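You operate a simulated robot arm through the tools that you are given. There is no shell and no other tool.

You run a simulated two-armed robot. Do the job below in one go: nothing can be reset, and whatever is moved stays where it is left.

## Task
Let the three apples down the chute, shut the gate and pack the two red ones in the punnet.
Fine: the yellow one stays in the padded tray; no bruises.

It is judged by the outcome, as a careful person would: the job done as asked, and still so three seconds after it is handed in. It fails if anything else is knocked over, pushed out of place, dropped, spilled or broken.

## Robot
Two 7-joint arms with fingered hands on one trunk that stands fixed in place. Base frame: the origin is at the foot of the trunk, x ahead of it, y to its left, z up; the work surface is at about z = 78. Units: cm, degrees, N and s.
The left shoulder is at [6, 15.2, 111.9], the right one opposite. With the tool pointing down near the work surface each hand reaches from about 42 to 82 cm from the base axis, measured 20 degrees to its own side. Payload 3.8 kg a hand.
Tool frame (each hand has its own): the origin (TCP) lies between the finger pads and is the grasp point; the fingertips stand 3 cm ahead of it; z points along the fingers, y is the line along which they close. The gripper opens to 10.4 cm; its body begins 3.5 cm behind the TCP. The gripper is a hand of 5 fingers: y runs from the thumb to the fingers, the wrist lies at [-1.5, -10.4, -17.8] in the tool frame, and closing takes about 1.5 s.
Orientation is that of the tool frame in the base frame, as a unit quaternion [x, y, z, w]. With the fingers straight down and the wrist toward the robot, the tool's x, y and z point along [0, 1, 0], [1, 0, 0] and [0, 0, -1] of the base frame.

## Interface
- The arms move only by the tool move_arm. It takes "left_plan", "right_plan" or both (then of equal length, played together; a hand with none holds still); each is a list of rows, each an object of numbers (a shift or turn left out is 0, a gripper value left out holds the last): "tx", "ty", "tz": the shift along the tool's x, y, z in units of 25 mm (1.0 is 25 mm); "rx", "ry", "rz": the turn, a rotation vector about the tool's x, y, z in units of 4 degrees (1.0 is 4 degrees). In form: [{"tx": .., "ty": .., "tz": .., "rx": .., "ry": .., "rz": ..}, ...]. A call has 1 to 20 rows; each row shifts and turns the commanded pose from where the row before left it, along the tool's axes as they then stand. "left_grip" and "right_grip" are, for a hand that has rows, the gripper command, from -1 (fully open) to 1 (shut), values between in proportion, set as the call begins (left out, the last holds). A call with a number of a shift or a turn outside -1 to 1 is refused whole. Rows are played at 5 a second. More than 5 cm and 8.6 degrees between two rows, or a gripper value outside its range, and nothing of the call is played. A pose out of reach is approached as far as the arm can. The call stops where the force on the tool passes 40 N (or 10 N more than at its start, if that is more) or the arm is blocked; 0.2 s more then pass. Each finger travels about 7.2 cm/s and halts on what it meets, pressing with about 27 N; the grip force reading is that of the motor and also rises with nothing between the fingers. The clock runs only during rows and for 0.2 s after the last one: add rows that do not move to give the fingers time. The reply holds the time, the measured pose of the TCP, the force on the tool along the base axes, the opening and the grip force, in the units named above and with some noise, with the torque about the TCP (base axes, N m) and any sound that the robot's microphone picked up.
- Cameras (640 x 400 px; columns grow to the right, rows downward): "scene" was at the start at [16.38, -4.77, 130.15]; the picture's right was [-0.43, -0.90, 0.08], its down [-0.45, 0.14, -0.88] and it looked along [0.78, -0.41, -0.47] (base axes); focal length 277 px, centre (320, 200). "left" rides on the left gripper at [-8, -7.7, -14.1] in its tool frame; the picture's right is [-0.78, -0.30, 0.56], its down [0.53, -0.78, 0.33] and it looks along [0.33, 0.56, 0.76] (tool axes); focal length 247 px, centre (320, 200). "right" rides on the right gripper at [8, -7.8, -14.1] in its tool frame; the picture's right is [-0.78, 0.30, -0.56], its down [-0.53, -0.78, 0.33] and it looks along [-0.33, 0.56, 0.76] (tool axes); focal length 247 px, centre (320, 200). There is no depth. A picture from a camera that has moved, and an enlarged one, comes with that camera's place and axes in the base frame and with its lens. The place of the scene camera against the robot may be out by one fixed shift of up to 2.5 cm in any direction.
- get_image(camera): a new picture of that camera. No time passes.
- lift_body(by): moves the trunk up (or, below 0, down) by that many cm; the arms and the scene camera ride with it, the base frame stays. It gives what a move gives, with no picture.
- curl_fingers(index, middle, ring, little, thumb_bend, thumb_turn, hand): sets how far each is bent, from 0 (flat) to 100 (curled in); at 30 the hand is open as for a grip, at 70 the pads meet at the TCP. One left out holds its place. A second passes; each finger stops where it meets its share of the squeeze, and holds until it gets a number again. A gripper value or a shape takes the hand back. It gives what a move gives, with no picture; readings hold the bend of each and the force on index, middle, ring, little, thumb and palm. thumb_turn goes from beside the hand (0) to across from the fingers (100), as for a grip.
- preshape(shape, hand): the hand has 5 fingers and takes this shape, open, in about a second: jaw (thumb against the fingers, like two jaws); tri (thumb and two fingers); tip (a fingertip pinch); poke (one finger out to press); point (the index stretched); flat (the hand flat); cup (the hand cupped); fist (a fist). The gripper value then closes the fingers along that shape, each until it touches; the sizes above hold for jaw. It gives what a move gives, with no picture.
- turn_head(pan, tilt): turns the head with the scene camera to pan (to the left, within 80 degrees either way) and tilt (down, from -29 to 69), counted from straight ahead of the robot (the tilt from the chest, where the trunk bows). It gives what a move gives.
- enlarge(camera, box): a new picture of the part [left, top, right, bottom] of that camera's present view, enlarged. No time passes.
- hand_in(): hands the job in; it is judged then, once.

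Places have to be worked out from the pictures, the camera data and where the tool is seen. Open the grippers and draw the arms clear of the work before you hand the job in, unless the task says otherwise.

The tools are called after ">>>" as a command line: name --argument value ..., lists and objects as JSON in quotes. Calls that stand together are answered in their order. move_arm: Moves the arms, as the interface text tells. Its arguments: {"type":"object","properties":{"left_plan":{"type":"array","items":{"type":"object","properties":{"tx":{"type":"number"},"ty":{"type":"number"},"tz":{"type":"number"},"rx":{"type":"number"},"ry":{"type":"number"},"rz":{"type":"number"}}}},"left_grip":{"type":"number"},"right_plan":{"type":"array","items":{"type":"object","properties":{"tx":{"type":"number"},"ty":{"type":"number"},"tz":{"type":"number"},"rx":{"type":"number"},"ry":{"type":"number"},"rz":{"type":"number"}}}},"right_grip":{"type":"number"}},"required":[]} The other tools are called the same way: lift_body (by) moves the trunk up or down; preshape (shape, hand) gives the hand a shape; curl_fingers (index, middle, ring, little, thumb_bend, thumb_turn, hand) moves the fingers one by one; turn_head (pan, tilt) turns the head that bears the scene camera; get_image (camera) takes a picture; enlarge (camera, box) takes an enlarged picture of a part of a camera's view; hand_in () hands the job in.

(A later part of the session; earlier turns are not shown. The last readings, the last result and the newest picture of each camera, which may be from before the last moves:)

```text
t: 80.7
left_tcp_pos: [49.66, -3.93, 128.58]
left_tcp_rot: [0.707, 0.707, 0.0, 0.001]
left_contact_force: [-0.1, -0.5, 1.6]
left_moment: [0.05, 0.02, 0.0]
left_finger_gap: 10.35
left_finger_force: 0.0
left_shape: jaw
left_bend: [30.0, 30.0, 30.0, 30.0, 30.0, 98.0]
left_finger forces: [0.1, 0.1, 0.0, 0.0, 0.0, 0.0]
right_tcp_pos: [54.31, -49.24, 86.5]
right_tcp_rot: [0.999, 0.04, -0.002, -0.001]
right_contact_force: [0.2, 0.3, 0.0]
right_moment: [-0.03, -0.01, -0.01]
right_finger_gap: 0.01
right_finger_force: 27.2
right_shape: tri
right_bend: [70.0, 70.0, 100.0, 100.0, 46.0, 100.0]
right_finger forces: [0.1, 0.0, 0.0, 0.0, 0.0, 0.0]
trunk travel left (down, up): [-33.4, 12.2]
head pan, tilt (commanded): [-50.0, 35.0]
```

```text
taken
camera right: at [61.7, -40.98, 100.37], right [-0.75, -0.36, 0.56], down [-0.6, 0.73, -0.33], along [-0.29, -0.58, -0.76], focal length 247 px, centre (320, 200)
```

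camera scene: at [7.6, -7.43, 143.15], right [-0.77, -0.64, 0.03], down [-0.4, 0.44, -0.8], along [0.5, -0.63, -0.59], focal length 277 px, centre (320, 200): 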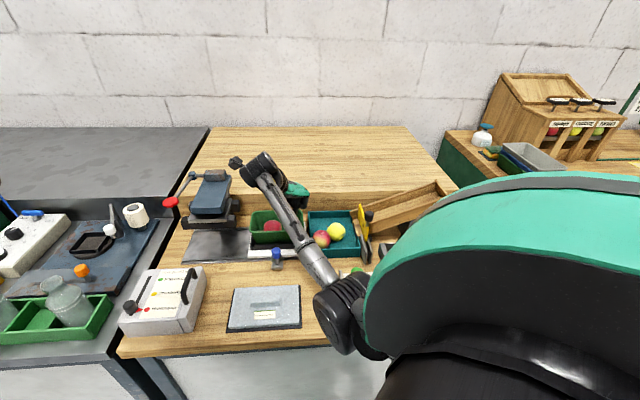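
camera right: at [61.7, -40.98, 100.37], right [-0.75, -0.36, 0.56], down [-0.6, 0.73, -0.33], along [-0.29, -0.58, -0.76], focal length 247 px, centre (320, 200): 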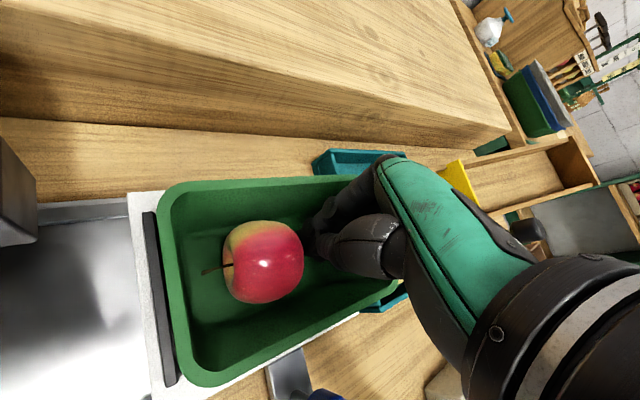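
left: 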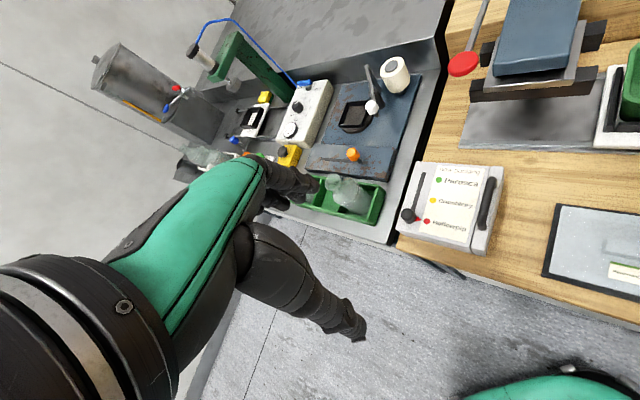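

The fingers now touch the apple's right side. I continue pushing 2 cm more in small steps.

>>> move_arm --right_plan '[{"tx": 0.122, "ty": -0.104}, {"tx": 0.122, "ty": -0.104}, {"tx": 0.122, "ty": -0.104}]'

>>> get_image --camera "right"

```text
t: 81.5
left_tcp_pos: [49.52, -3.88, 128.63]
left_tcp_rot: [0.707, 0.707, 0.0, 0.0]
left_contact_force: [0.0, 0.1, -0.7]
left_moment: [0.01, 0.0, -0.02]
left_finger_gap: 10.37
left_finger_force: 0.0
left_shape: jaw
left_bend: [30.0, 30.0, 30.0, 30.0, 30.0, 98.0]
left_finger forces: [0.0, 0.0, 0.1, 0.0, 0.1, 0.1]
right_tcp_pos: [55.19, -48.4, 86.36]
right_tcp_rot: [0.999, 0.041, -0.003, -0.002]
right_contact_force: [-0.6, 0.2, -0.2]
right_moment: [0.03, -0.01, 0.02]
right_finger_gap: 0.0
right_finger_force: 26.7
right_shape: tri
right_bend: [70.0, 70.0, 100.0, 100.0, 46.0, 100.0]
right_finger forces: [0.0, 0.0, 0.0, 0.1, 0.1, 0.0]
trunk travel left (down, up): [-33.4, 12.2]
head pan, tilt (commanded): [-50.0, 35.0]
```

```text
taken
camera right: at [62.54, -40.17, 100.39], right [-0.75, -0.36, 0.56], down [-0.6, 0.73, -0.33], along [-0.29, -0.58, -0.76], focal length 247 px, centre (320, 200)
```

right: 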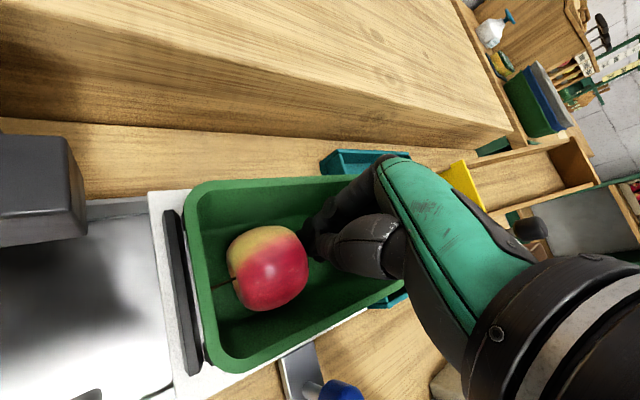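

The apple rolls left (now near (57.4, -45.5)). I push another centimetre, watching for the wall.

>>> move_arm --right_plan '[{"tx": 0.1, "ty": -0.06}, {"tx": 0.1, "ty": -0.06}, {"tx": 0.1, "ty": -0.06}]'

>>> get_image --camera "right"

```text
t: 82.3
left_tcp_pos: [49.55, -3.9, 128.66]
left_tcp_rot: [0.708, 0.706, 0.0, -0.001]
left_contact_force: [-0.3, 0.1, 0.8]
left_moment: [-0.01, -0.01, -0.04]
left_finger_gap: 10.36
left_finger_force: 0.0
left_shape: jaw
left_bend: [30.0, 30.0, 30.0, 30.0, 30.0, 98.0]
left_finger forces: [0.1, 0.0, 0.1, 0.1, 0.0, 0.0]
right_tcp_pos: [55.77, -47.94, 86.28]
right_tcp_rot: [0.999, 0.04, -0.003, -0.002]
right_contact_force: [0.3, -0.5, 0.1]
right_moment: [0.0, -0.02, -0.03]
right_finger_gap: 0.01
right_finger_force: 27.0
right_shape: tri
right_bend: [70.0, 70.0, 100.0, 100.0, 46.0, 100.0]
right_finger forces: [0.1, 0.0, 0.0, 0.0, 0.0, 0.0]
trunk travel left (down, up): [-33.4, 12.2]
head pan, tilt (commanded): [-50.0, 35.0]
```

```text
taken
camera right: at [63.15, -39.69, 100.33], right [-0.75, -0.36, 0.56], down [-0.6, 0.73, -0.33], along [-0.29, -0.58, -0.76], focal length 247 px, centre (320, 200)
```

right: 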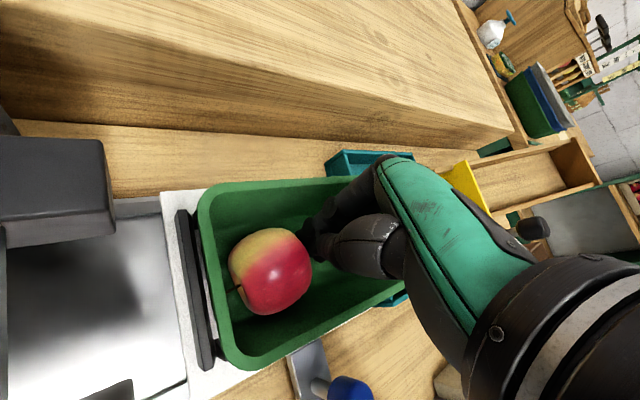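

The apple is now near the left wall at about (57.8, -44.9). One more small 0.6 cm nudge, then I retract upward.

>>> move_arm --right_plan '[{"tx": 0.1, "ty": -0.06}, {"tx": 0.1, "ty": -0.06}, {"tx": 0}]'

>>> get_image --camera "right"

```text
t: 83.1
left_tcp_pos: [49.61, -3.96, 128.66]
left_tcp_rot: [0.707, 0.707, 0.0, 0.0]
left_contact_force: [-0.2, -0.6, -0.8]
left_moment: [-0.03, 0.0, -0.04]
left_finger_gap: 10.38
left_finger_force: 0.0
left_shape: jaw
left_bend: [30.0, 30.0, 30.0, 30.0, 30.0, 98.0]
left_finger forces: [0.0, 0.0, 0.1, 0.0, 0.0, 0.1]
right_tcp_pos: [56.22, -47.67, 86.3]
right_tcp_rot: [0.999, 0.04, -0.003, -0.001]
right_contact_force: [0.1, -1.0, 1.0]
right_moment: [0.01, 0.03, -0.02]
right_finger_gap: 0.0
right_finger_force: 26.2
right_shape: tri
right_bend: [70.0, 70.0, 100.0, 100.0, 46.0, 100.0]
right_finger forces: [0.1, 0.0, 0.0, 0.0, 0.0, 0.0]
trunk travel left (down, up): [-33.4, 12.2]
head pan, tilt (commanded): [-50.0, 35.0]
```

```text
taken
camera right: at [63.57, -39.32, 100.29], right [-0.75, -0.36, 0.56], down [-0.6, 0.73, -0.33], along [-0.29, -0.58, -0.76], focal length 247 px, centre (320, 200)
```

right: 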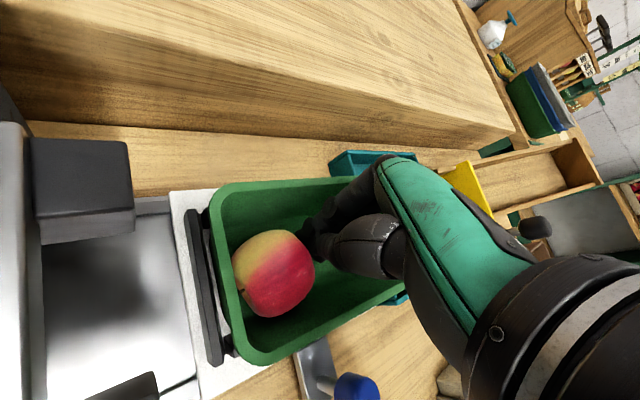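

The first red apple is now at the left end of the punnet. I back off slightly, raise the hand to z ≈ 102 and look at the tray.

>>> move_arm --right_plan '[{"tx": -0.15, "ty": 0.1}, {"tz": -0.6}, {"tz": -0.8}, {"tz": -0.8}, {"tz": -0.8}, {"tz": -0.8}, {"tz": -0.8}, {"tz": -0.8}, {"tz": -0.8}]'

>>> get_image --camera "right"

>>> get_image --camera "scene"

```text
t: 85.1
left_tcp_pos: [49.53, -3.92, 128.66]
left_tcp_rot: [0.707, 0.707, -0.001, 0.0]
left_contact_force: [0.2, 0.1, -0.4]
left_moment: [0.02, 0.02, 0.02]
left_finger_gap: 10.32
left_finger_force: 0.0
left_shape: jaw
left_bend: [30.0, 30.0, 30.0, 30.0, 30.0, 98.0]
left_finger forces: [0.0, 0.0, 0.0, 0.1, 0.0, 0.0]
right_tcp_pos: [55.81, -48.0, 101.92]
right_tcp_rot: [0.999, 0.04, -0.002, -0.002]
right_contact_force: [0.0, -0.5, 0.3]
right_moment: [0.01, 0.0, -0.01]
right_finger_gap: 0.0
right_finger_force: 26.8
right_shape: tri
right_bend: [70.0, 70.0, 100.0, 100.0, 46.0, 100.0]
right_finger forces: [0.0, 0.0, 0.1, 0.0, 0.0, 0.0]
trunk travel left (down, up): [-33.4, 12.2]
head pan, tilt (commanded): [-50.0, 35.0]
```

```text
taken
camera right: at [63.21, -39.64, 115.85], right [-0.75, -0.36, 0.56], down [-0.6, 0.73, -0.33], along [-0.29, -0.58, -0.76], focal length 247 px, centre (320, 200)
```

right: 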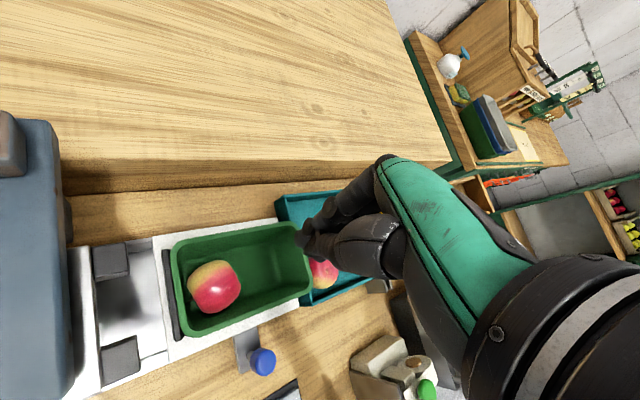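

```text
taken
camera scene: at [7.59, -7.4, 143.16], right [-0.77, -0.64, 0.03], down [-0.4, 0.44, -0.8], along [0.5, -0.63, -0.59], focal length 277 px, centre (320, 200)
```

scene: 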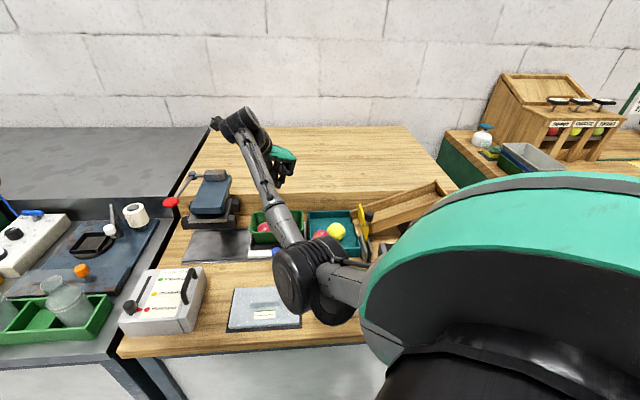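

The first apple stays put at the left end. Now I turn the hand to −45°, open it, and move it over the remaining red apple in the tray at z ≈ 102.

>>> move_arm --right_plan '[{"rz": -1}, {"rz": -1}, {"rz": -1}, {"rz": -1}, {"rz": -1}, {"rz": -1}, {"rz": -1}, {"rz": -1}, {"rz": -1}, {"rz": -1}, {"tx": -0.838, "ty": -0.13}, {"tx": -0.838, "ty": -0.13}, {"tx": -0.838, "ty": -0.13}, {"tx": -0.838, "ty": -0.13}, {"tx": -0.838, "ty": -0.13}, {"tx": -0.838, "ty": -0.13}]' --right_grip -1

>>> get_image --camera "right"

>>> get_image --camera "scene"

```text
t: 88.5
left_tcp_pos: [49.52, -3.93, 128.68]
left_tcp_rot: [0.707, 0.707, -0.001, -0.001]
left_contact_force: [-0.1, 0.7, -0.7]
left_moment: [0.01, -0.01, 0.02]
left_finger_gap: 10.36
left_finger_force: 0.0
left_shape: jaw
left_bend: [30.0, 30.0, 30.0, 30.0, 30.0, 98.0]
left_finger forces: [0.1, 0.0, 0.1, 0.0, 0.0, 0.0]
right_tcp_pos: [45.48, -55.38, 101.86]
right_tcp_rot: [0.925, 0.38, -0.001, -0.004]
right_contact_force: [0.2, 0.8, -0.3]
right_moment: [0.0, 0.03, 0.0]
right_finger_gap: 10.37
right_finger_force: 0.1
right_shape: tri
right_bend: [30.0, 30.0, 99.0, 99.0, 30.0, 98.0]
right_finger forces: [0.0, 0.0, 0.0, 0.1, 0.0, 0.1]
trunk travel left (down, up): [-33.4, 12.2]
head pan, tilt (commanded): [-50.0, 35.0]
```

```text
taken
camera right: at [45.86, -44.35, 116.02], right [-0.34, -0.76, 0.56], down [-0.93, 0.18, -0.33], along [0.15, -0.63, -0.76], focal length 247 px, centre (320, 200)
```

right: 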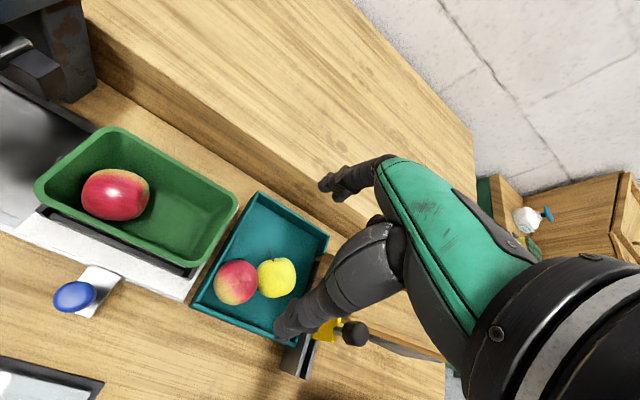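

```text
taken
camera scene: at [7.55, -7.47, 143.16], right [-0.77, -0.64, 0.03], down [-0.4, 0.44, -0.8], along [0.5, -0.63, -0.59], focal length 277 px, centre (320, 200)
```

scene: 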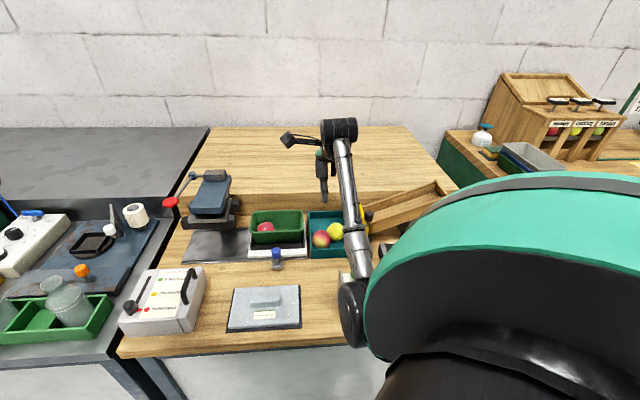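

Elbow is clear, and the red apple is still at (44.5, -54.3) in the corner, with the yellow beside it. I lower the open hand to z ≈ 90 with the thumb on the near (robot) side of the tray's near wall.

>>> move_arm --right_plan '[{"tz": 0.79}, {"tz": 0.79}, {"tz": 0.79}, {"tz": 0.79}, {"tz": 0.79}, {"tz": 0.79}]'

>>> get_image --camera "right"

>>> enlarge --camera "scene" --box '[240, 180, 400, 310]'

```text
t: 89.9
left_tcp_pos: [49.54, -4.02, 128.67]
left_tcp_rot: [0.708, 0.707, 0.0, 0.0]
left_contact_force: [-0.6, -0.4, 0.1]
left_moment: [0.01, -0.02, 0.0]
left_finger_gap: 10.37
left_finger_force: 0.1
left_shape: jaw
left_bend: [30.0, 30.0, 30.0, 30.0, 30.0, 98.0]
left_finger forces: [0.1, 0.0, 0.0, 0.0, 0.1, 0.0]
right_tcp_pos: [45.44, -55.36, 89.65]
right_tcp_rot: [0.925, 0.379, -0.001, -0.002]
right_contact_force: [-0.3, 0.0, 0.1]
right_moment: [0.0, 0.0, 0.02]
right_finger_gap: 10.39
right_finger_force: 0.2
right_shape: tri
right_bend: [30.0, 30.0, 99.0, 99.0, 30.0, 98.0]
right_finger forces: [0.0, 0.0, 0.0, 0.0, 0.0, 0.0]
trunk travel left (down, up): [-33.4, 12.2]
head pan, tilt (commanded): [-50.0, 35.0]
```

```text
taken
camera right: at [45.75, -44.38, 103.73], right [-0.34, -0.76, 0.56], down [-0.93, 0.18, -0.33], along [0.15, -0.63, -0.76], focal length 247 px, centre (320, 200)
```

right: 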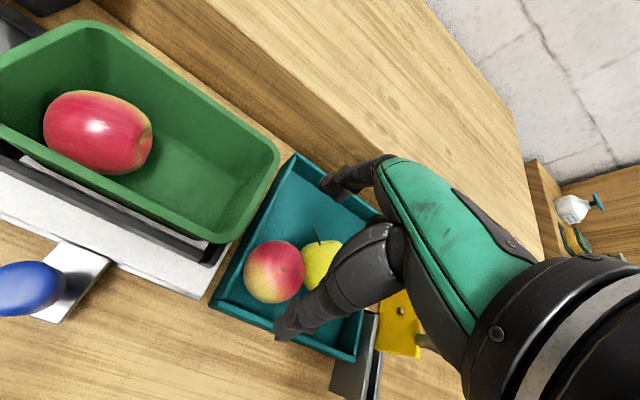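

```text
3.08 times, centred on (320, 245) of scene
camera zoom: at [7.61, -7.45, 143.15], right [-0.77, -0.64, 0.03], down [-0.4, 0.44, -0.8], along [0.5, -0.63, -0.59], focal length 853 px, centre (320, 62)
```

zoom: 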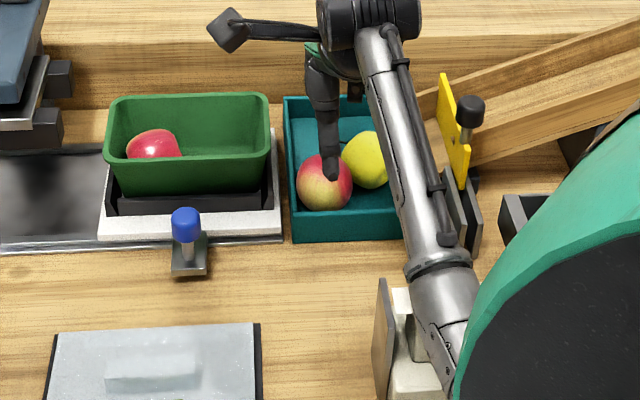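

The thumb is just outside the tray's near wall and the fingers over the free far side. I lower 4 cm so that the thumb tip is just above the wall's top.

>>> move_arm --right_plan '[{"tz": 0.54}, {"tz": 0.54}, {"tz": 0.54}]'

>>> get_image --camera "right"

>>> enlarge --camera "scene" --box '[290, 190, 370, 270]'

```text
t: 90.7
left_tcp_pos: [49.63, -3.91, 128.68]
left_tcp_rot: [0.707, 0.707, 0.001, -0.001]
left_contact_force: [-0.8, 0.2, 0.6]
left_moment: [-0.02, -0.01, -0.02]
left_finger_gap: 10.37
left_finger_force: 0.0
left_shape: jaw
left_bend: [30.0, 30.0, 30.0, 30.0, 30.0, 98.0]
left_finger forces: [0.1, 0.0, 0.1, 0.0, 0.1, 0.0]
right_tcp_pos: [45.42, -55.21, 85.78]
right_tcp_rot: [0.925, 0.379, -0.002, -0.003]
right_contact_force: [0.3, -0.5, -0.2]
right_moment: [0.01, -0.03, -0.03]
right_finger_gap: 10.36
right_finger_force: 0.0
right_shape: tri
right_bend: [30.0, 30.0, 99.0, 99.0, 30.0, 98.0]
right_finger forces: [0.1, 0.1, 0.1, 0.0, 0.2, 0.1]
trunk travel left (down, up): [-33.4, 12.2]
head pan, tilt (commanded): [-50.0, 35.0]
```

```text
taken
camera right: at [45.68, -44.16, 99.89], right [-0.34, -0.76, 0.56], down [-0.93, 0.18, -0.33], along [0.15, -0.63, -0.76], focal length 247 px, centre (320, 200)
```

right: 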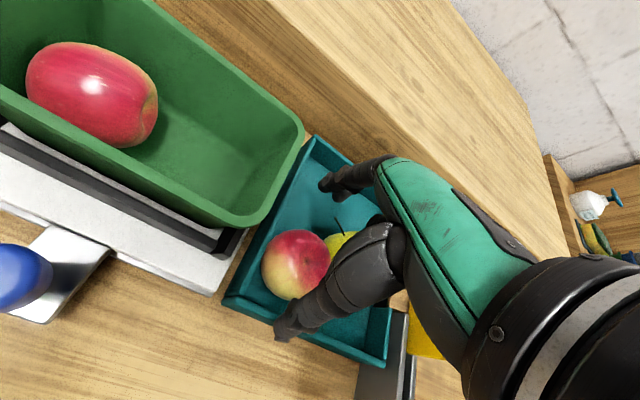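

```text
5.00 times, centred on (330, 230) of scene
camera zoom: at [7.61, -7.44, 143.15], right [-0.77, -0.64, 0.03], down [-0.4, 0.44, -0.8], along [0.5, -0.63, -0.59], focal length 1386 px, centre (270, 50)
```

zoom: 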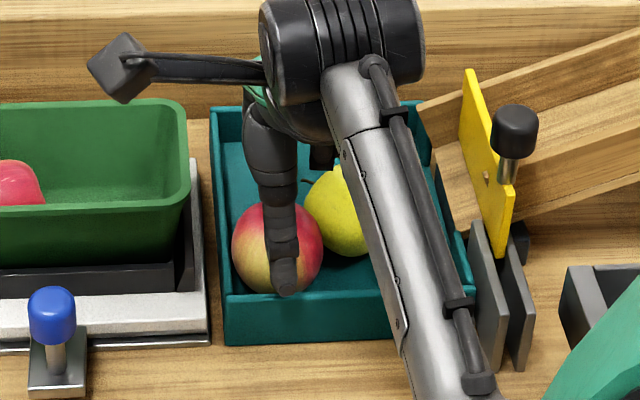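

The thumb hangs just above the near wall's edge in front of the red apple. I move the hand 2.4 cm away from the robot slowly, so the thumb rolls the apple out of the corner.

>>> move_arm --right_plan '[{"ty": 0.16}, {"ty": 0.16}, {"ty": 0.16}, {"ty": 0.16}, {"ty": 0.16}, {"ty": 0.16}]'

>>> get_image --camera "right"

>>> enlarge --camera "scene" --box '[290, 190, 370, 270]'

```text
t: 92.1
left_tcp_pos: [49.42, -3.81, 128.57]
left_tcp_rot: [0.707, 0.708, 0.0, 0.001]
left_contact_force: [-0.1, 0.1, 0.0]
left_moment: [0.02, -0.01, -0.02]
left_finger_gap: 10.37
left_finger_force: 0.1
left_shape: jaw
left_bend: [30.0, 30.0, 30.0, 30.0, 30.0, 98.0]
left_finger forces: [0.1, 0.1, 0.0, 0.0, 0.0, 0.0]
right_tcp_pos: [47.15, -56.89, 85.83]
right_tcp_rot: [0.925, 0.38, -0.002, -0.001]
right_contact_force: [-1.1, 1.2, 1.7]
right_moment: [0.09, 0.09, 0.01]
right_finger_gap: 10.41
right_finger_force: 0.1
right_shape: tri
right_bend: [30.0, 30.0, 99.0, 99.0, 27.0, 97.0]
right_finger forces: [0.0, 0.1, 0.1, 0.0, 2.5, 0.0]
trunk travel left (down, up): [-33.4, 12.2]
head pan, tilt (commanded): [-50.0, 35.0]
```

```text
taken
camera right: at [47.5, -45.97, 99.9], right [-0.34, -0.76, 0.56], down [-0.93, 0.18, -0.33], along [0.15, -0.63, -0.76], focal length 247 px, centre (320, 200)
```

right: 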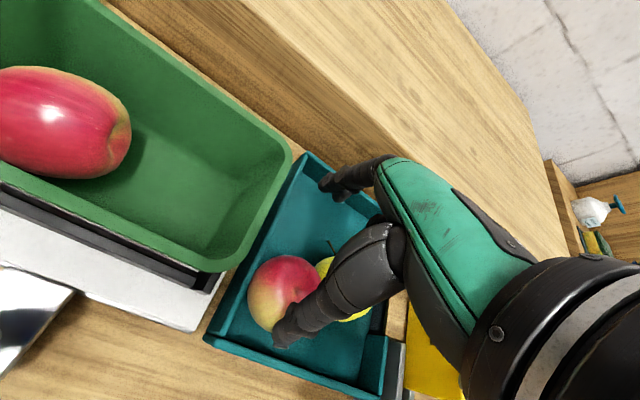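

```text
5.00 times, centred on (330, 230) of scene
camera zoom: at [7.55, -7.38, 143.16], right [-0.77, -0.64, 0.03], down [-0.4, 0.44, -0.8], along [0.5, -0.63, -0.59], focal length 1386 px, centre (270, 50)
```

zoom: 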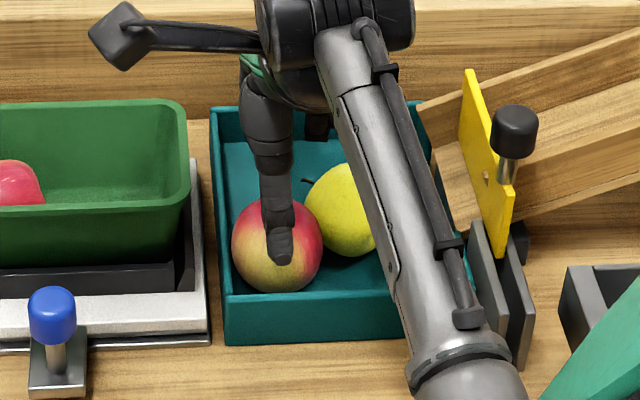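

The thumb tip rode up on the apple (2.5 N at 45°) because the open thumb reaches less far down; the apple has not moved. I back off 2.4 cm and go 2 cm lower before pushing again.

>>> move_arm --right_plan '[{"ty": -0.32}, {"ty": -0.32}, {"ty": -0.36}, {"tz": 0.2}, {"tz": 0.2}, {"tz": 0.2}]'

>>> enlarge --camera "scene" --box '[290, 190, 370, 270]'

>>> enlarge --camera "right" --box '[200, 130, 450, 390]'

```text
t: 93.5
left_tcp_pos: [49.42, -3.94, 128.69]
left_tcp_rot: [0.707, 0.707, 0.0, 0.0]
left_contact_force: [-0.1, 0.1, -0.4]
left_moment: [0.0, 0.0, 0.03]
left_finger_gap: 10.39
left_finger_force: 0.0
left_shape: jaw
left_bend: [30.0, 30.0, 30.0, 30.0, 30.0, 98.0]
left_finger forces: [0.0, 0.0, 0.0, 0.0, 0.0, 0.0]
right_tcp_pos: [45.45, -55.22, 84.52]
right_tcp_rot: [0.925, 0.379, -0.002, -0.001]
right_contact_force: [-0.2, -1.5, 3.9]
right_moment: [0.15, 0.15, -0.02]
right_finger_gap: 10.39
right_finger_force: 0.0
right_shape: tri
right_bend: [30.0, 30.0, 99.0, 99.0, 29.0, 98.0]
right_finger forces: [0.0, 0.0, 0.1, 0.0, 3.6, 0.0]
trunk travel left (down, up): [-33.4, 12.2]
head pan, tilt (commanded): [-50.0, 35.0]
```

```text
5.00 times, centred on (330, 230) of scene
camera zoom: at [7.54, -7.36, 143.17], right [-0.77, -0.64, 0.03], down [-0.4, 0.44, -0.8], along [0.5, -0.63, -0.59], focal length 1386 px, centre (270, 50)
```

zoom: 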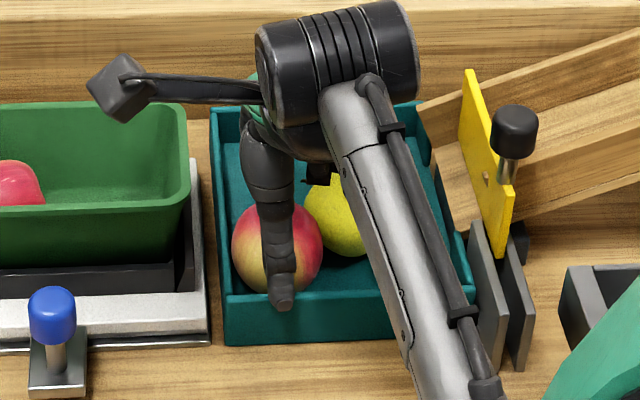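

```text
1.54 times, centred on (325, 260) of right
camera zoom: at [45.82, -44.15, 98.62], right [-0.34, -0.76, 0.56], down [-0.93, 0.18, -0.33], along [0.15, -0.63, -0.76], focal length 380 px, centre (312, 108)
```

zoom: 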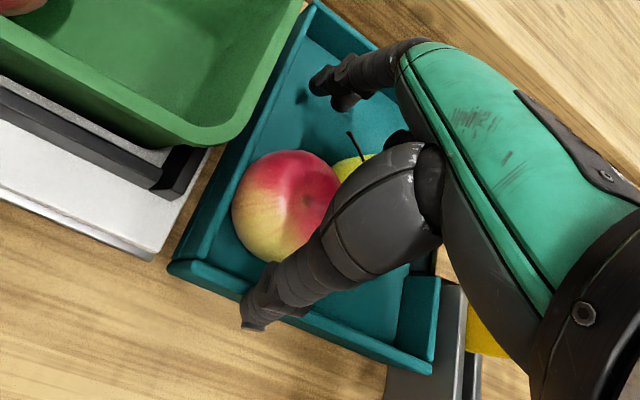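

The slanted open thumb now rests on the wall top (3.6 N), so pushing this way is no good. Better: I rise 4 cm, back off slightly, pre-close to a 7 cm gap so the thumb tip hangs vertically, and straddle the apple directly with the tips just above the wall.

>>> move_arm --right_plan '[{"tz": -0.5}, {"tz": -0.6}, {"tz": -0.6}, {"ty": -0.24}, {"ty": -0.24}]'

>>> move_arm --right_plan '[{"tz": 0}, {"tz": 0}, {"tz": 0}, {"tz": 0}]' --right_grip -0.35

>>> enlarge --camera "scene" --box '[290, 190, 370, 270]'

>>> enlarge --camera "right" --box '[200, 130, 450, 390]'

```text
t: 94.7
left_tcp_pos: [49.59, -3.74, 128.64]
left_tcp_rot: [0.707, 0.707, 0.0, 0.0]
left_contact_force: [0.2, 0.3, 0.5]
left_moment: [-0.01, 0.03, 0.02]
left_finger_gap: 10.38
left_finger_force: 0.1
left_shape: jaw
left_bend: [30.0, 30.0, 30.0, 30.0, 30.0, 98.0]
left_finger forces: [0.0, 0.1, 0.1, 0.1, 0.1, 0.0]
right_tcp_pos: [44.69, -54.34, 88.73]
right_tcp_rot: [0.925, 0.38, -0.003, -0.004]
right_contact_force: [0.0, 0.0, 0.1]
right_moment: [0.01, 0.01, 0.0]
right_finger_gap: 10.37
right_finger_force: 0.1
right_shape: tri
right_bend: [30.0, 30.0, 99.0, 99.0, 30.0, 98.0]
right_finger forces: [0.1, 0.1, 0.0, 0.1, 0.0, 0.0]
trunk travel left (down, up): [-33.4, 12.2]
head pan, tilt (commanded): [-50.0, 35.0]
```

```text
t: 95.7
left_tcp_pos: [49.56, -3.85, 128.68]
left_tcp_rot: [0.707, 0.707, 0.0, 0.0]
left_contact_force: [-0.6, -0.4, -0.4]
left_moment: [0.01, -0.01, -0.01]
left_finger_gap: 10.37
left_finger_force: 0.1
left_shape: jaw
left_bend: [30.0, 30.0, 30.0, 30.0, 30.0, 98.0]
left_finger forces: [0.0, 0.0, 0.0, 0.0, 0.0, 0.1]
right_tcp_pos: [44.89, -54.41, 88.76]
right_tcp_rot: [0.925, 0.379, -0.003, -0.003]
right_contact_force: [-0.8, -0.6, -0.3]
right_moment: [0.0, -0.03, -0.01]
right_finger_gap: 7.05
right_finger_force: 0.0
right_shape: tri
right_bend: [73.0, 38.0, 99.0, 99.0, 60.0, 99.0]
right_finger forces: [0.0, 0.0, 0.1, 0.1, 0.0, 0.0]
trunk travel left (down, up): [-33.4, 12.2]
head pan, tilt (commanded): [-50.0, 35.0]
```

```text
5.00 times, centred on (330, 230) of scene
camera zoom: at [7.6, -7.43, 143.15], right [-0.77, -0.64, 0.03], down [-0.4, 0.44, -0.8], along [0.5, -0.63, -0.59], focal length 1386 px, centre (270, 50)
```

zoom: 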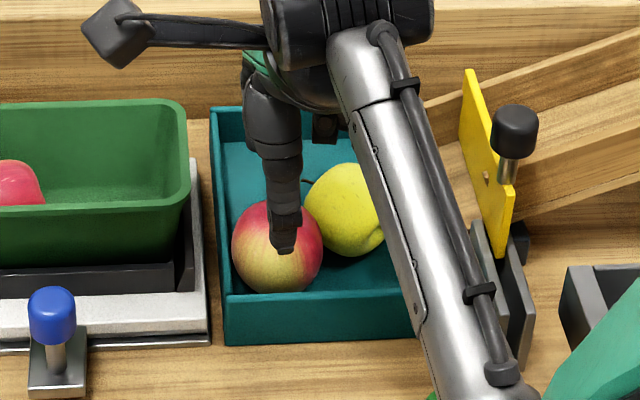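

```text
1.54 times, centred on (325, 260) of right
camera zoom: at [45.06, -43.37, 102.77], right [-0.34, -0.76, 0.56], down [-0.93, 0.18, -0.33], along [0.15, -0.63, -0.76], focal length 380 px, centre (312, 108)
```

zoom: 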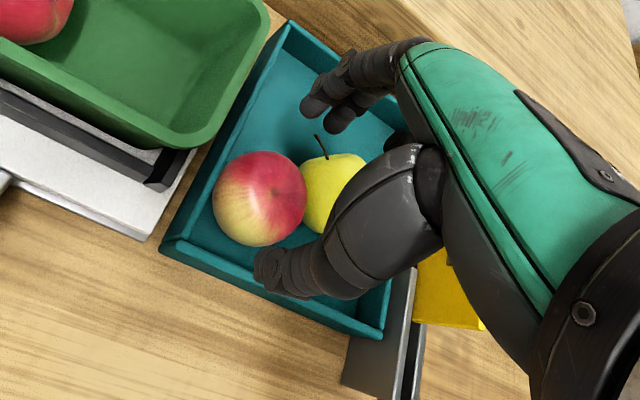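

The hand straddles the red apple (TCP over it within 0.4 cm). I shift 0.35 cm nearer and lower to z ≈ 85.2.

>>> move_arm --right_plan '[{"ty": -0.14}, {"tz": 0.35}, {"tz": 0.35}, {"tz": 0.35}, {"tz": 0.35}]'

>>> enlarge --camera "right" --box '[200, 130, 450, 390]'

>>> enlarge --camera "scene" --box '[290, 190, 370, 270]'

```text
t: 96.9
left_tcp_pos: [49.46, -3.92, 128.68]
left_tcp_rot: [0.707, 0.707, 0.0, 0.0]
left_contact_force: [0.7, -0.6, 0.0]
left_moment: [0.0, -0.02, -0.01]
left_finger_gap: 10.36
left_finger_force: 0.1
left_shape: jaw
left_bend: [30.0, 30.0, 30.0, 30.0, 30.0, 98.0]
left_finger forces: [0.0, 0.1, 0.0, 0.0, 0.1, 0.1]
right_tcp_pos: [44.33, -54.05, 85.08]
right_tcp_rot: [0.925, 0.381, -0.002, -0.003]
right_contact_force: [0.5, 0.1, -0.4]
right_moment: [-0.01, 0.0, -0.01]
right_finger_gap: 7.05
right_finger_force: 0.0
right_shape: tri
right_bend: [73.0, 38.0, 99.0, 99.0, 60.0, 99.0]
right_finger forces: [0.1, 0.1, 0.0, 0.0, 0.0, 0.0]
trunk travel left (down, up): [-33.4, 12.2]
head pan, tilt (commanded): [-50.0, 35.0]
```

```text
1.54 times, centred on (325, 260) of right
camera zoom: at [44.74, -43.08, 99.21], right [-0.34, -0.76, 0.56], down [-0.93, 0.18, -0.33], along [0.15, -0.63, -0.76], focal length 380 px, centre (312, 108)
```

zoom: 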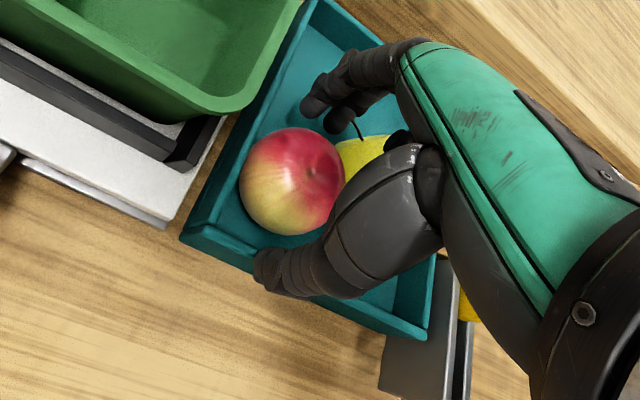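

```text
5.00 times, centred on (330, 230) of scene
camera zoom: at [7.6, -7.44, 143.15], right [-0.77, -0.64, 0.03], down [-0.4, 0.44, -0.8], along [0.5, -0.63, -0.59], focal length 1386 px, centre (270, 50)
```

zoom: 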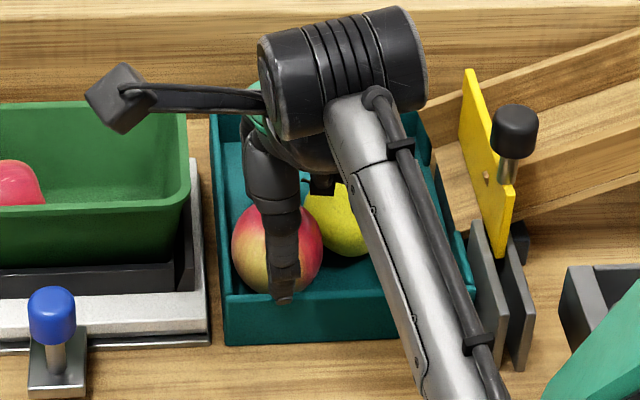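

No contact yet; the thumb is at the wall-top level beside the apple. I lower 0.5 cm more.

>>> move_arm --right_plan '[{"tz": 0.1}, {"tz": 0.1}]'

```text
t: 97.5
left_tcp_pos: [49.51, -3.8, 128.76]
left_tcp_rot: [0.707, 0.707, 0.0, 0.0]
left_contact_force: [0.3, -0.3, 0.2]
left_moment: [0.0, -0.02, 0.0]
left_finger_gap: 10.37
left_finger_force: 0.1
left_shape: jaw
left_bend: [30.0, 30.0, 30.0, 30.0, 30.0, 98.0]
left_finger forces: [0.1, 0.0, 0.0, 0.1, 0.0, 0.1]
right_tcp_pos: [44.38, -54.12, 84.89]
right_tcp_rot: [0.925, 0.38, -0.001, -0.001]
right_contact_force: [0.2, 0.3, 4.9]
right_moment: [0.16, 0.16, -0.04]
right_finger_gap: 7.05
right_finger_force: 0.1
right_shape: tri
right_bend: [73.0, 38.0, 99.0, 99.0, 60.0, 99.0]
right_finger forces: [0.0, 0.0, 0.1, 0.0, 4.6, 0.1]
trunk travel left (down, up): [-33.4, 12.2]
head pan, tilt (commanded): [-50.0, 35.0]
```

The thumb touches the wall top (4.6 N), so I rise 0.25 cm and close gently on the apple.

>>> move_arm --right_plan '[{"tz": -0.1}, {"tz": 0}]'

>>> move_arm --right_plan '[{"tz": 0}, {"tz": 0}, {"tz": 0}, {"tz": 0}]' --right_grip -0.1

>>> enlarge --camera "right" --box '[200, 130, 450, 390]'

```text
t: 98.1
left_tcp_pos: [49.45, -3.99, 128.6]
left_tcp_rot: [0.707, 0.707, 0.0, 0.0]
left_contact_force: [0.5, 0.3, -0.6]
left_moment: [0.0, 0.03, -0.01]
left_finger_gap: 10.38
left_finger_force: 0.0
left_shape: jaw
left_bend: [30.0, 30.0, 30.0, 30.0, 30.0, 98.0]
left_finger forces: [0.1, 0.0, 0.0, 0.0, 0.0, 0.1]
right_tcp_pos: [44.48, -54.09, 84.9]
right_tcp_rot: [0.925, 0.38, -0.002, -0.002]
right_contact_force: [0.2, -0.3, 0.2]
right_moment: [-0.02, 0.0, 0.0]
right_finger_gap: 7.02
right_finger_force: 0.0
right_shape: tri
right_bend: [73.0, 38.0, 99.0, 99.0, 60.0, 100.0]
right_finger forces: [0.0, 0.0, 0.0, 0.1, 0.3, 0.0]
trunk travel left (down, up): [-33.4, 12.2]
head pan, tilt (commanded): [-50.0, 35.0]
```

```text
t: 99.1
left_tcp_pos: [49.53, -3.85, 128.61]
left_tcp_rot: [0.707, 0.708, 0.0, 0.0]
left_contact_force: [-0.2, 0.3, 0.1]
left_moment: [0.0, 0.01, 0.0]
left_finger_gap: 10.35
left_finger_force: 0.1
left_shape: jaw
left_bend: [30.0, 30.0, 30.0, 30.0, 30.0, 98.0]
left_finger forces: [0.1, 0.0, 0.0, 0.0, 0.0, 0.0]
right_tcp_pos: [44.33, -54.09, 84.96]
right_tcp_rot: [0.925, 0.38, -0.002, -0.003]
right_contact_force: [-1.1, 0.3, -0.1]
right_moment: [-0.03, 0.01, 0.0]
right_finger_gap: 5.95
right_finger_force: 0.0
right_shape: tri
right_bend: [74.0, 42.0, 99.0, 99.0, 65.0, 100.0]
right_finger forces: [0.0, 0.0, 0.0, 0.0, 1.6, 0.0]
trunk travel left (down, up): [-33.4, 12.2]
head pan, tilt (commanded): [-50.0, 35.0]
```

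```text
1.54 times, centred on (325, 260) of right
camera zoom: at [44.73, -43.02, 99.01], right [-0.34, -0.76, 0.56], down [-0.93, 0.18, -0.33], along [0.15, -0.63, -0.76], focal length 380 px, centre (312, 108)
```

zoom: 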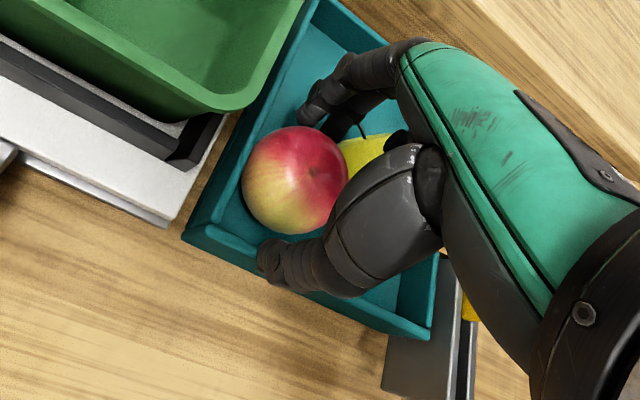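

The thumb now touches the apple lightly (1.6 N). I close further until it is held.

>>> move_arm --right_plan '[{"tz": 0}, {"tz": 0}, {"tz": 0}, {"tz": 0}]' --right_grip 0.0

>>> enlarge --camera "right" --box '[200, 130, 450, 390]'

>>> enlarge --camera "scene" --box '[290, 190, 370, 270]'

```text
t: 100.1
left_tcp_pos: [49.63, -3.9, 128.62]
left_tcp_rot: [0.707, 0.707, 0.0, 0.0]
left_contact_force: [0.3, 0.4, 0.2]
left_moment: [0.02, -0.03, 0.01]
left_finger_gap: 10.39
left_finger_force: 0.1
left_shape: jaw
left_bend: [30.0, 30.0, 30.0, 30.0, 30.0, 98.0]
left_finger forces: [0.0, 0.1, 0.0, 0.1, 0.0, 0.0]
right_tcp_pos: [44.3, -54.16, 85.0]
right_tcp_rot: [0.925, 0.38, -0.003, -0.002]
right_contact_force: [-1.4, 0.9, 0.0]
right_moment: [0.0, 0.02, 0.01]
right_finger_gap: 5.73
right_finger_force: 0.0
right_shape: tri
right_bend: [74.0, 44.0, 99.0, 99.0, 66.0, 100.0]
right_finger forces: [0.3, 0.7, 0.1, 0.0, 2.7, 0.0]
trunk travel left (down, up): [-33.4, 12.2]
head pan, tilt (commanded): [-50.0, 35.0]
```

```text
1.54 times, centred on (325, 260) of right
camera zoom: at [44.72, -43.02, 99.01], right [-0.34, -0.76, 0.56], down [-0.93, 0.18, -0.33], along [0.15, -0.63, -0.76], focal length 380 px, centre (312, 108)
```

zoom: 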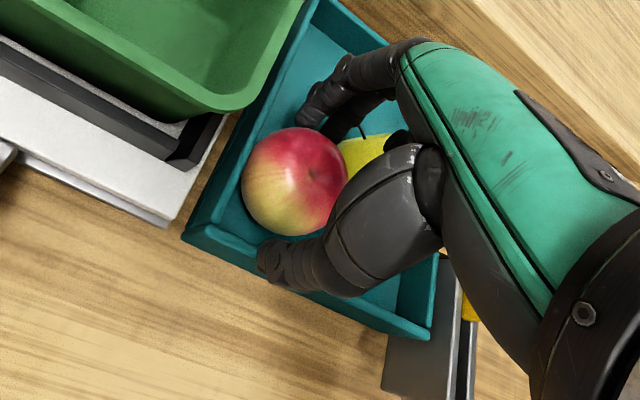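

```text
5.00 times, centred on (330, 230) of scene
camera zoom: at [7.58, -7.42, 143.16], right [-0.77, -0.64, 0.03], down [-0.4, 0.44, -0.8], along [0.5, -0.63, -0.59], focal length 1386 px, centre (270, 50)
```

zoom: 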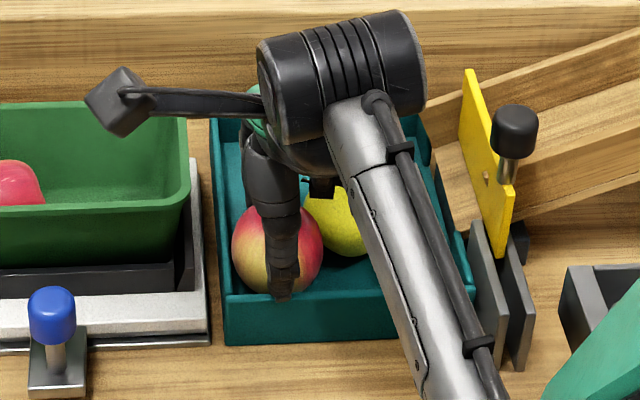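

Thumb and fingers now all touch the apple lightly. I tighten a bit more.

>>> move_arm --right_plan '[{"tz": 0}, {"tz": 0}, {"tz": 0}, {"tz": 0}]' --right_grip 0.08

```text
t: 101.1
left_tcp_pos: [49.64, -3.81, 128.62]
left_tcp_rot: [0.707, 0.707, 0.0, 0.0]
left_contact_force: [0.3, 0.3, -0.2]
left_moment: [-0.01, 0.02, 0.0]
left_finger_gap: 10.37
left_finger_force: 0.2
left_shape: jaw
left_bend: [30.0, 30.0, 30.0, 30.0, 30.0, 98.0]
left_finger forces: [0.0, 0.1, 0.0, 0.0, 0.0, 0.1]
right_tcp_pos: [44.45, -54.08, 84.9]
right_tcp_rot: [0.925, 0.379, -0.002, -0.004]
right_contact_force: [-1.7, 1.7, 0.5]
right_moment: [0.03, 0.0, -0.03]
right_finger_gap: 5.42
right_finger_force: 0.1
right_shape: tri
right_bend: [74.0, 45.0, 99.0, 99.0, 67.0, 100.0]
right_finger forces: [0.4, 0.8, 0.0, 0.1, 3.7, 0.1]
trunk travel left (down, up): [-33.4, 12.2]
head pan, tilt (commanded): [-50.0, 35.0]
```

Forces rise gently (thumb 3.7 N). I keep tightening.

>>> move_arm --right_plan '[{"tz": 0}, {"tz": 0}, {"tz": 0}, {"tz": 0}]' --right_grip 0.2

>>> enlarge --camera "right" --box '[200, 130, 450, 390]'

```text
t: 102.1
left_tcp_pos: [49.49, -3.84, 128.72]
left_tcp_rot: [0.708, 0.706, 0.0, 0.001]
left_contact_force: [0.0, -0.5, 0.3]
left_moment: [0.03, 0.0, 0.0]
left_finger_gap: 10.38
left_finger_force: 0.0
left_shape: jaw
left_bend: [30.0, 30.0, 30.0, 30.0, 30.0, 98.0]
left_finger forces: [0.1, 0.0, 0.0, 0.1, 0.1, 0.0]
right_tcp_pos: [44.41, -53.95, 84.89]
right_tcp_rot: [0.925, 0.379, -0.001, -0.002]
right_contact_force: [-4.1, 2.4, 0.3]
right_moment: [0.06, 0.08, 0.0]
right_finger_gap: 5.0
right_finger_force: 0.1
right_shape: tri
right_bend: [74.0, 48.0, 99.0, 99.0, 67.0, 100.0]
right_finger forces: [0.2, 0.7, 0.0, 0.1, 5.4, 0.0]
trunk travel left (down, up): [-33.4, 12.2]
head pan, tilt (commanded): [-50.0, 35.0]
```

```text
1.54 times, centred on (325, 260) of right
camera zoom: at [44.7, -42.99, 99.04], right [-0.34, -0.76, 0.56], down [-0.93, 0.18, -0.33], along [0.15, -0.63, -0.76], focal length 380 px, centre (312, 108)
```

zoom: 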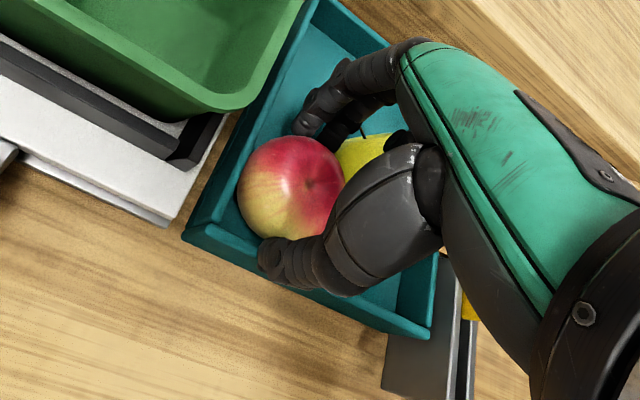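

The thumb seems to press on the outer edge of the tray's near wall rather than only the apple (net 4.6 N on the hand, fingers barely loaded). I reopen slightly and rise 0.6 cm so the thumb clears the wall before closing again.

>>> move_arm --right_plan '[{"tz": 0}, {"tz": 0}, {"tz": 0}]' --right_grip -0.3

>>> move_arm --right_plan '[{"tz": -0.12}, {"tz": -0.12}, {"tz": 0}]'

>>> enlarge --camera "right" --box '[200, 130, 450, 390]'

>>> enlarge --camera "scene" --box '[300, 210, 350, 260]'

```text
t: 102.9
left_tcp_pos: [49.53, -3.82, 128.58]
left_tcp_rot: [0.707, 0.707, 0.0, 0.0]
left_contact_force: [-0.1, 0.5, 0.0]
left_moment: [-0.01, 0.01, 0.0]
left_finger_gap: 10.36
left_finger_force: 0.0
left_shape: jaw
left_bend: [30.0, 30.0, 30.0, 30.0, 30.0, 98.0]
left_finger forces: [0.0, 0.1, 0.0, 0.1, 0.0, 0.0]
right_tcp_pos: [44.44, -54.14, 84.89]
right_tcp_rot: [0.925, 0.379, -0.002, -0.002]
right_contact_force: [0.8, 0.7, 1.7]
right_moment: [0.01, 0.01, 0.0]
right_finger_gap: 6.73
right_finger_force: 0.1
right_shape: tri
right_bend: [73.0, 39.0, 99.0, 99.0, 62.0, 100.0]
right_finger forces: [0.0, 0.0, 0.0, 0.0, 0.4, 0.0]
trunk travel left (down, up): [-33.4, 12.2]
head pan, tilt (commanded): [-50.0, 35.0]
```

```text
t: 103.7
left_tcp_pos: [49.53, -3.91, 128.61]
left_tcp_rot: [0.708, 0.707, 0.0, 0.0]
left_contact_force: [-0.5, 0.5, 0.2]
left_moment: [0.01, -0.02, 0.03]
left_finger_gap: 10.37
left_finger_force: 0.0
left_shape: jaw
left_bend: [30.0, 30.0, 30.0, 30.0, 30.0, 98.0]
left_finger forces: [0.1, 0.0, 0.0, 0.0, 0.0, 0.1]
right_tcp_pos: [44.36, -54.03, 85.48]
right_tcp_rot: [0.926, 0.379, -0.002, -0.002]
right_contact_force: [1.5, -0.4, 0.0]
right_moment: [-0.01, 0.0, 0.0]
right_finger_gap: 6.71
right_finger_force: 0.1
right_shape: tri
right_bend: [73.0, 39.0, 99.0, 99.0, 62.0, 100.0]
right_finger forces: [0.1, 0.0, 0.1, 0.0, 0.0, 0.1]
trunk travel left (down, up): [-33.4, 12.2]
head pan, tilt (commanded): [-50.0, 35.0]
```

```text
1.54 times, centred on (325, 260) of right
camera zoom: at [44.72, -43.01, 99.6], right [-0.34, -0.76, 0.56], down [-0.93, 0.18, -0.33], along [0.15, -0.63, -0.76], focal length 380 px, centre (312, 108)
```

zoom: 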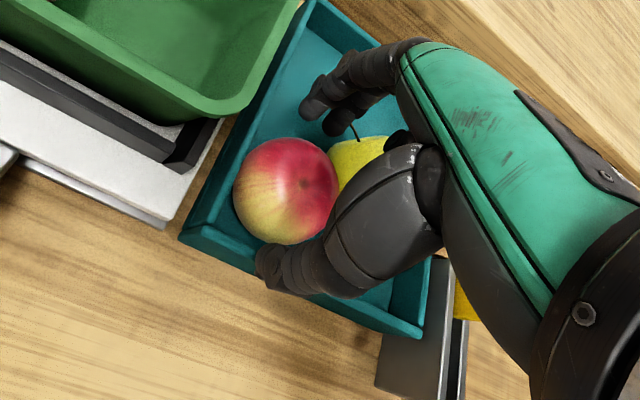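

```text
8.00 times, centred on (325, 235) of scene
camera zoom: at [7.6, -7.43, 143.15], right [-0.77, -0.64, 0.03], down [-0.4, 0.44, -0.8], along [0.5, -0.63, -0.59], focal length 2217 px, centre (280, -80)
```

zoom: 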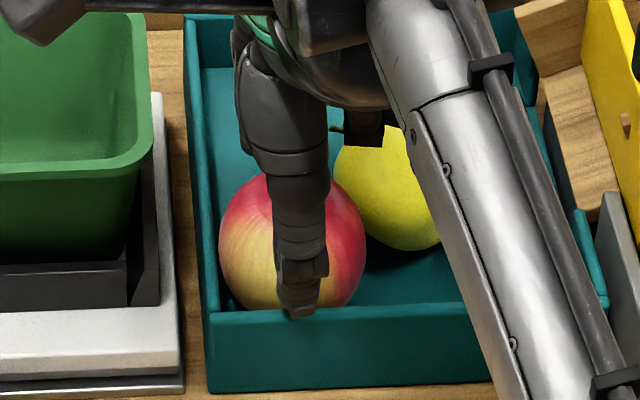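

Now the thumb tip is above the wall edge, right against the apple. I close again in steps.

>>> move_arm --right_plan '[{"tz": 0}, {"tz": 0}, {"tz": 0}, {"tz": 0}]' --right_grip 0.0

>>> enlarge --camera "right" --box '[200, 130, 450, 390]'

```text
t: 104.7
left_tcp_pos: [49.54, -3.97, 128.57]
left_tcp_rot: [0.707, 0.707, 0.001, 0.0]
left_contact_force: [-1.1, -0.2, -1.3]
left_moment: [-0.02, -0.03, -0.01]
left_finger_gap: 10.35
left_finger_force: 0.0
left_shape: jaw
left_bend: [30.0, 30.0, 30.0, 30.0, 30.0, 98.0]
left_finger forces: [0.0, 0.0, 0.1, 0.1, 0.1, 0.0]
right_tcp_pos: [44.38, -54.09, 85.53]
right_tcp_rot: [0.925, 0.38, -0.002, -0.003]
right_contact_force: [0.3, 0.6, -0.2]
right_moment: [0.0, 0.04, -0.01]
right_finger_gap: 5.22
right_finger_force: 0.1
right_shape: tri
right_bend: [74.0, 44.0, 99.0, 99.0, 69.0, 100.0]
right_finger forces: [0.0, 0.1, 0.0, 0.0, 0.0, 0.0]
trunk travel left (down, up): [-33.4, 12.2]
head pan, tilt (commanded): [-50.0, 35.0]
```

```text
1.54 times, centred on (325, 260) of right
camera zoom: at [44.72, -43.01, 99.59], right [-0.34, -0.76, 0.56], down [-0.93, 0.18, -0.33], along [0.15, -0.63, -0.76], focal length 380 px, centre (312, 108)
```

zoom: 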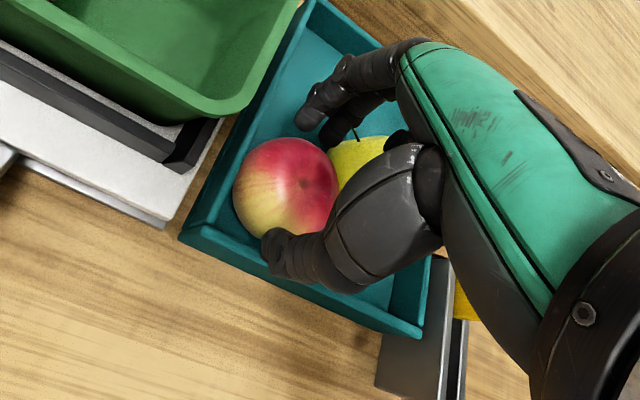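

No contact now at 5.2 cm, confirming that it was the wall before. I continue closing.

>>> move_arm --right_plan '[{"tz": 0}, {"tz": 0}, {"tz": 0}, {"tz": 0}]' --right_grip 0.1

>>> enlarge --camera "right" --box '[200, 130, 450, 390]'

```text
t: 105.7
left_tcp_pos: [49.57, -3.86, 128.7]
left_tcp_rot: [0.707, 0.707, -0.001, 0.0]
left_contact_force: [-0.3, 0.2, -0.9]
left_moment: [0.02, 0.0, 0.02]
left_finger_gap: 10.36
left_finger_force: 0.1
left_shape: jaw
left_bend: [30.0, 30.0, 30.0, 30.0, 30.0, 98.0]
left_finger forces: [0.1, 0.0, 0.0, 0.1, 0.0, 0.0]
right_tcp_pos: [44.48, -54.07, 85.55]
right_tcp_rot: [0.925, 0.379, -0.002, -0.003]
right_contact_force: [-0.5, -0.5, 0.0]
right_moment: [0.02, 0.01, 0.0]
right_finger_gap: 4.8
right_finger_force: 0.0
right_shape: tri
right_bend: [74.0, 47.0, 99.0, 99.0, 71.0, 100.0]
right_finger forces: [0.0, 0.0, 0.0, 0.0, 0.6, 0.1]
trunk travel left (down, up): [-33.4, 12.2]
head pan, tilt (commanded): [-50.0, 35.0]
```

```text
1.54 times, centred on (325, 260) of right
camera zoom: at [44.71, -43.0, 99.6], right [-0.34, -0.76, 0.56], down [-0.93, 0.18, -0.33], along [0.15, -0.63, -0.76], focal length 380 px, centre (312, 108)
```

zoom: 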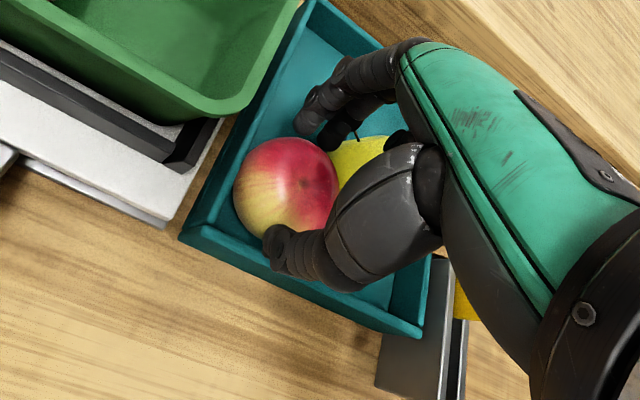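

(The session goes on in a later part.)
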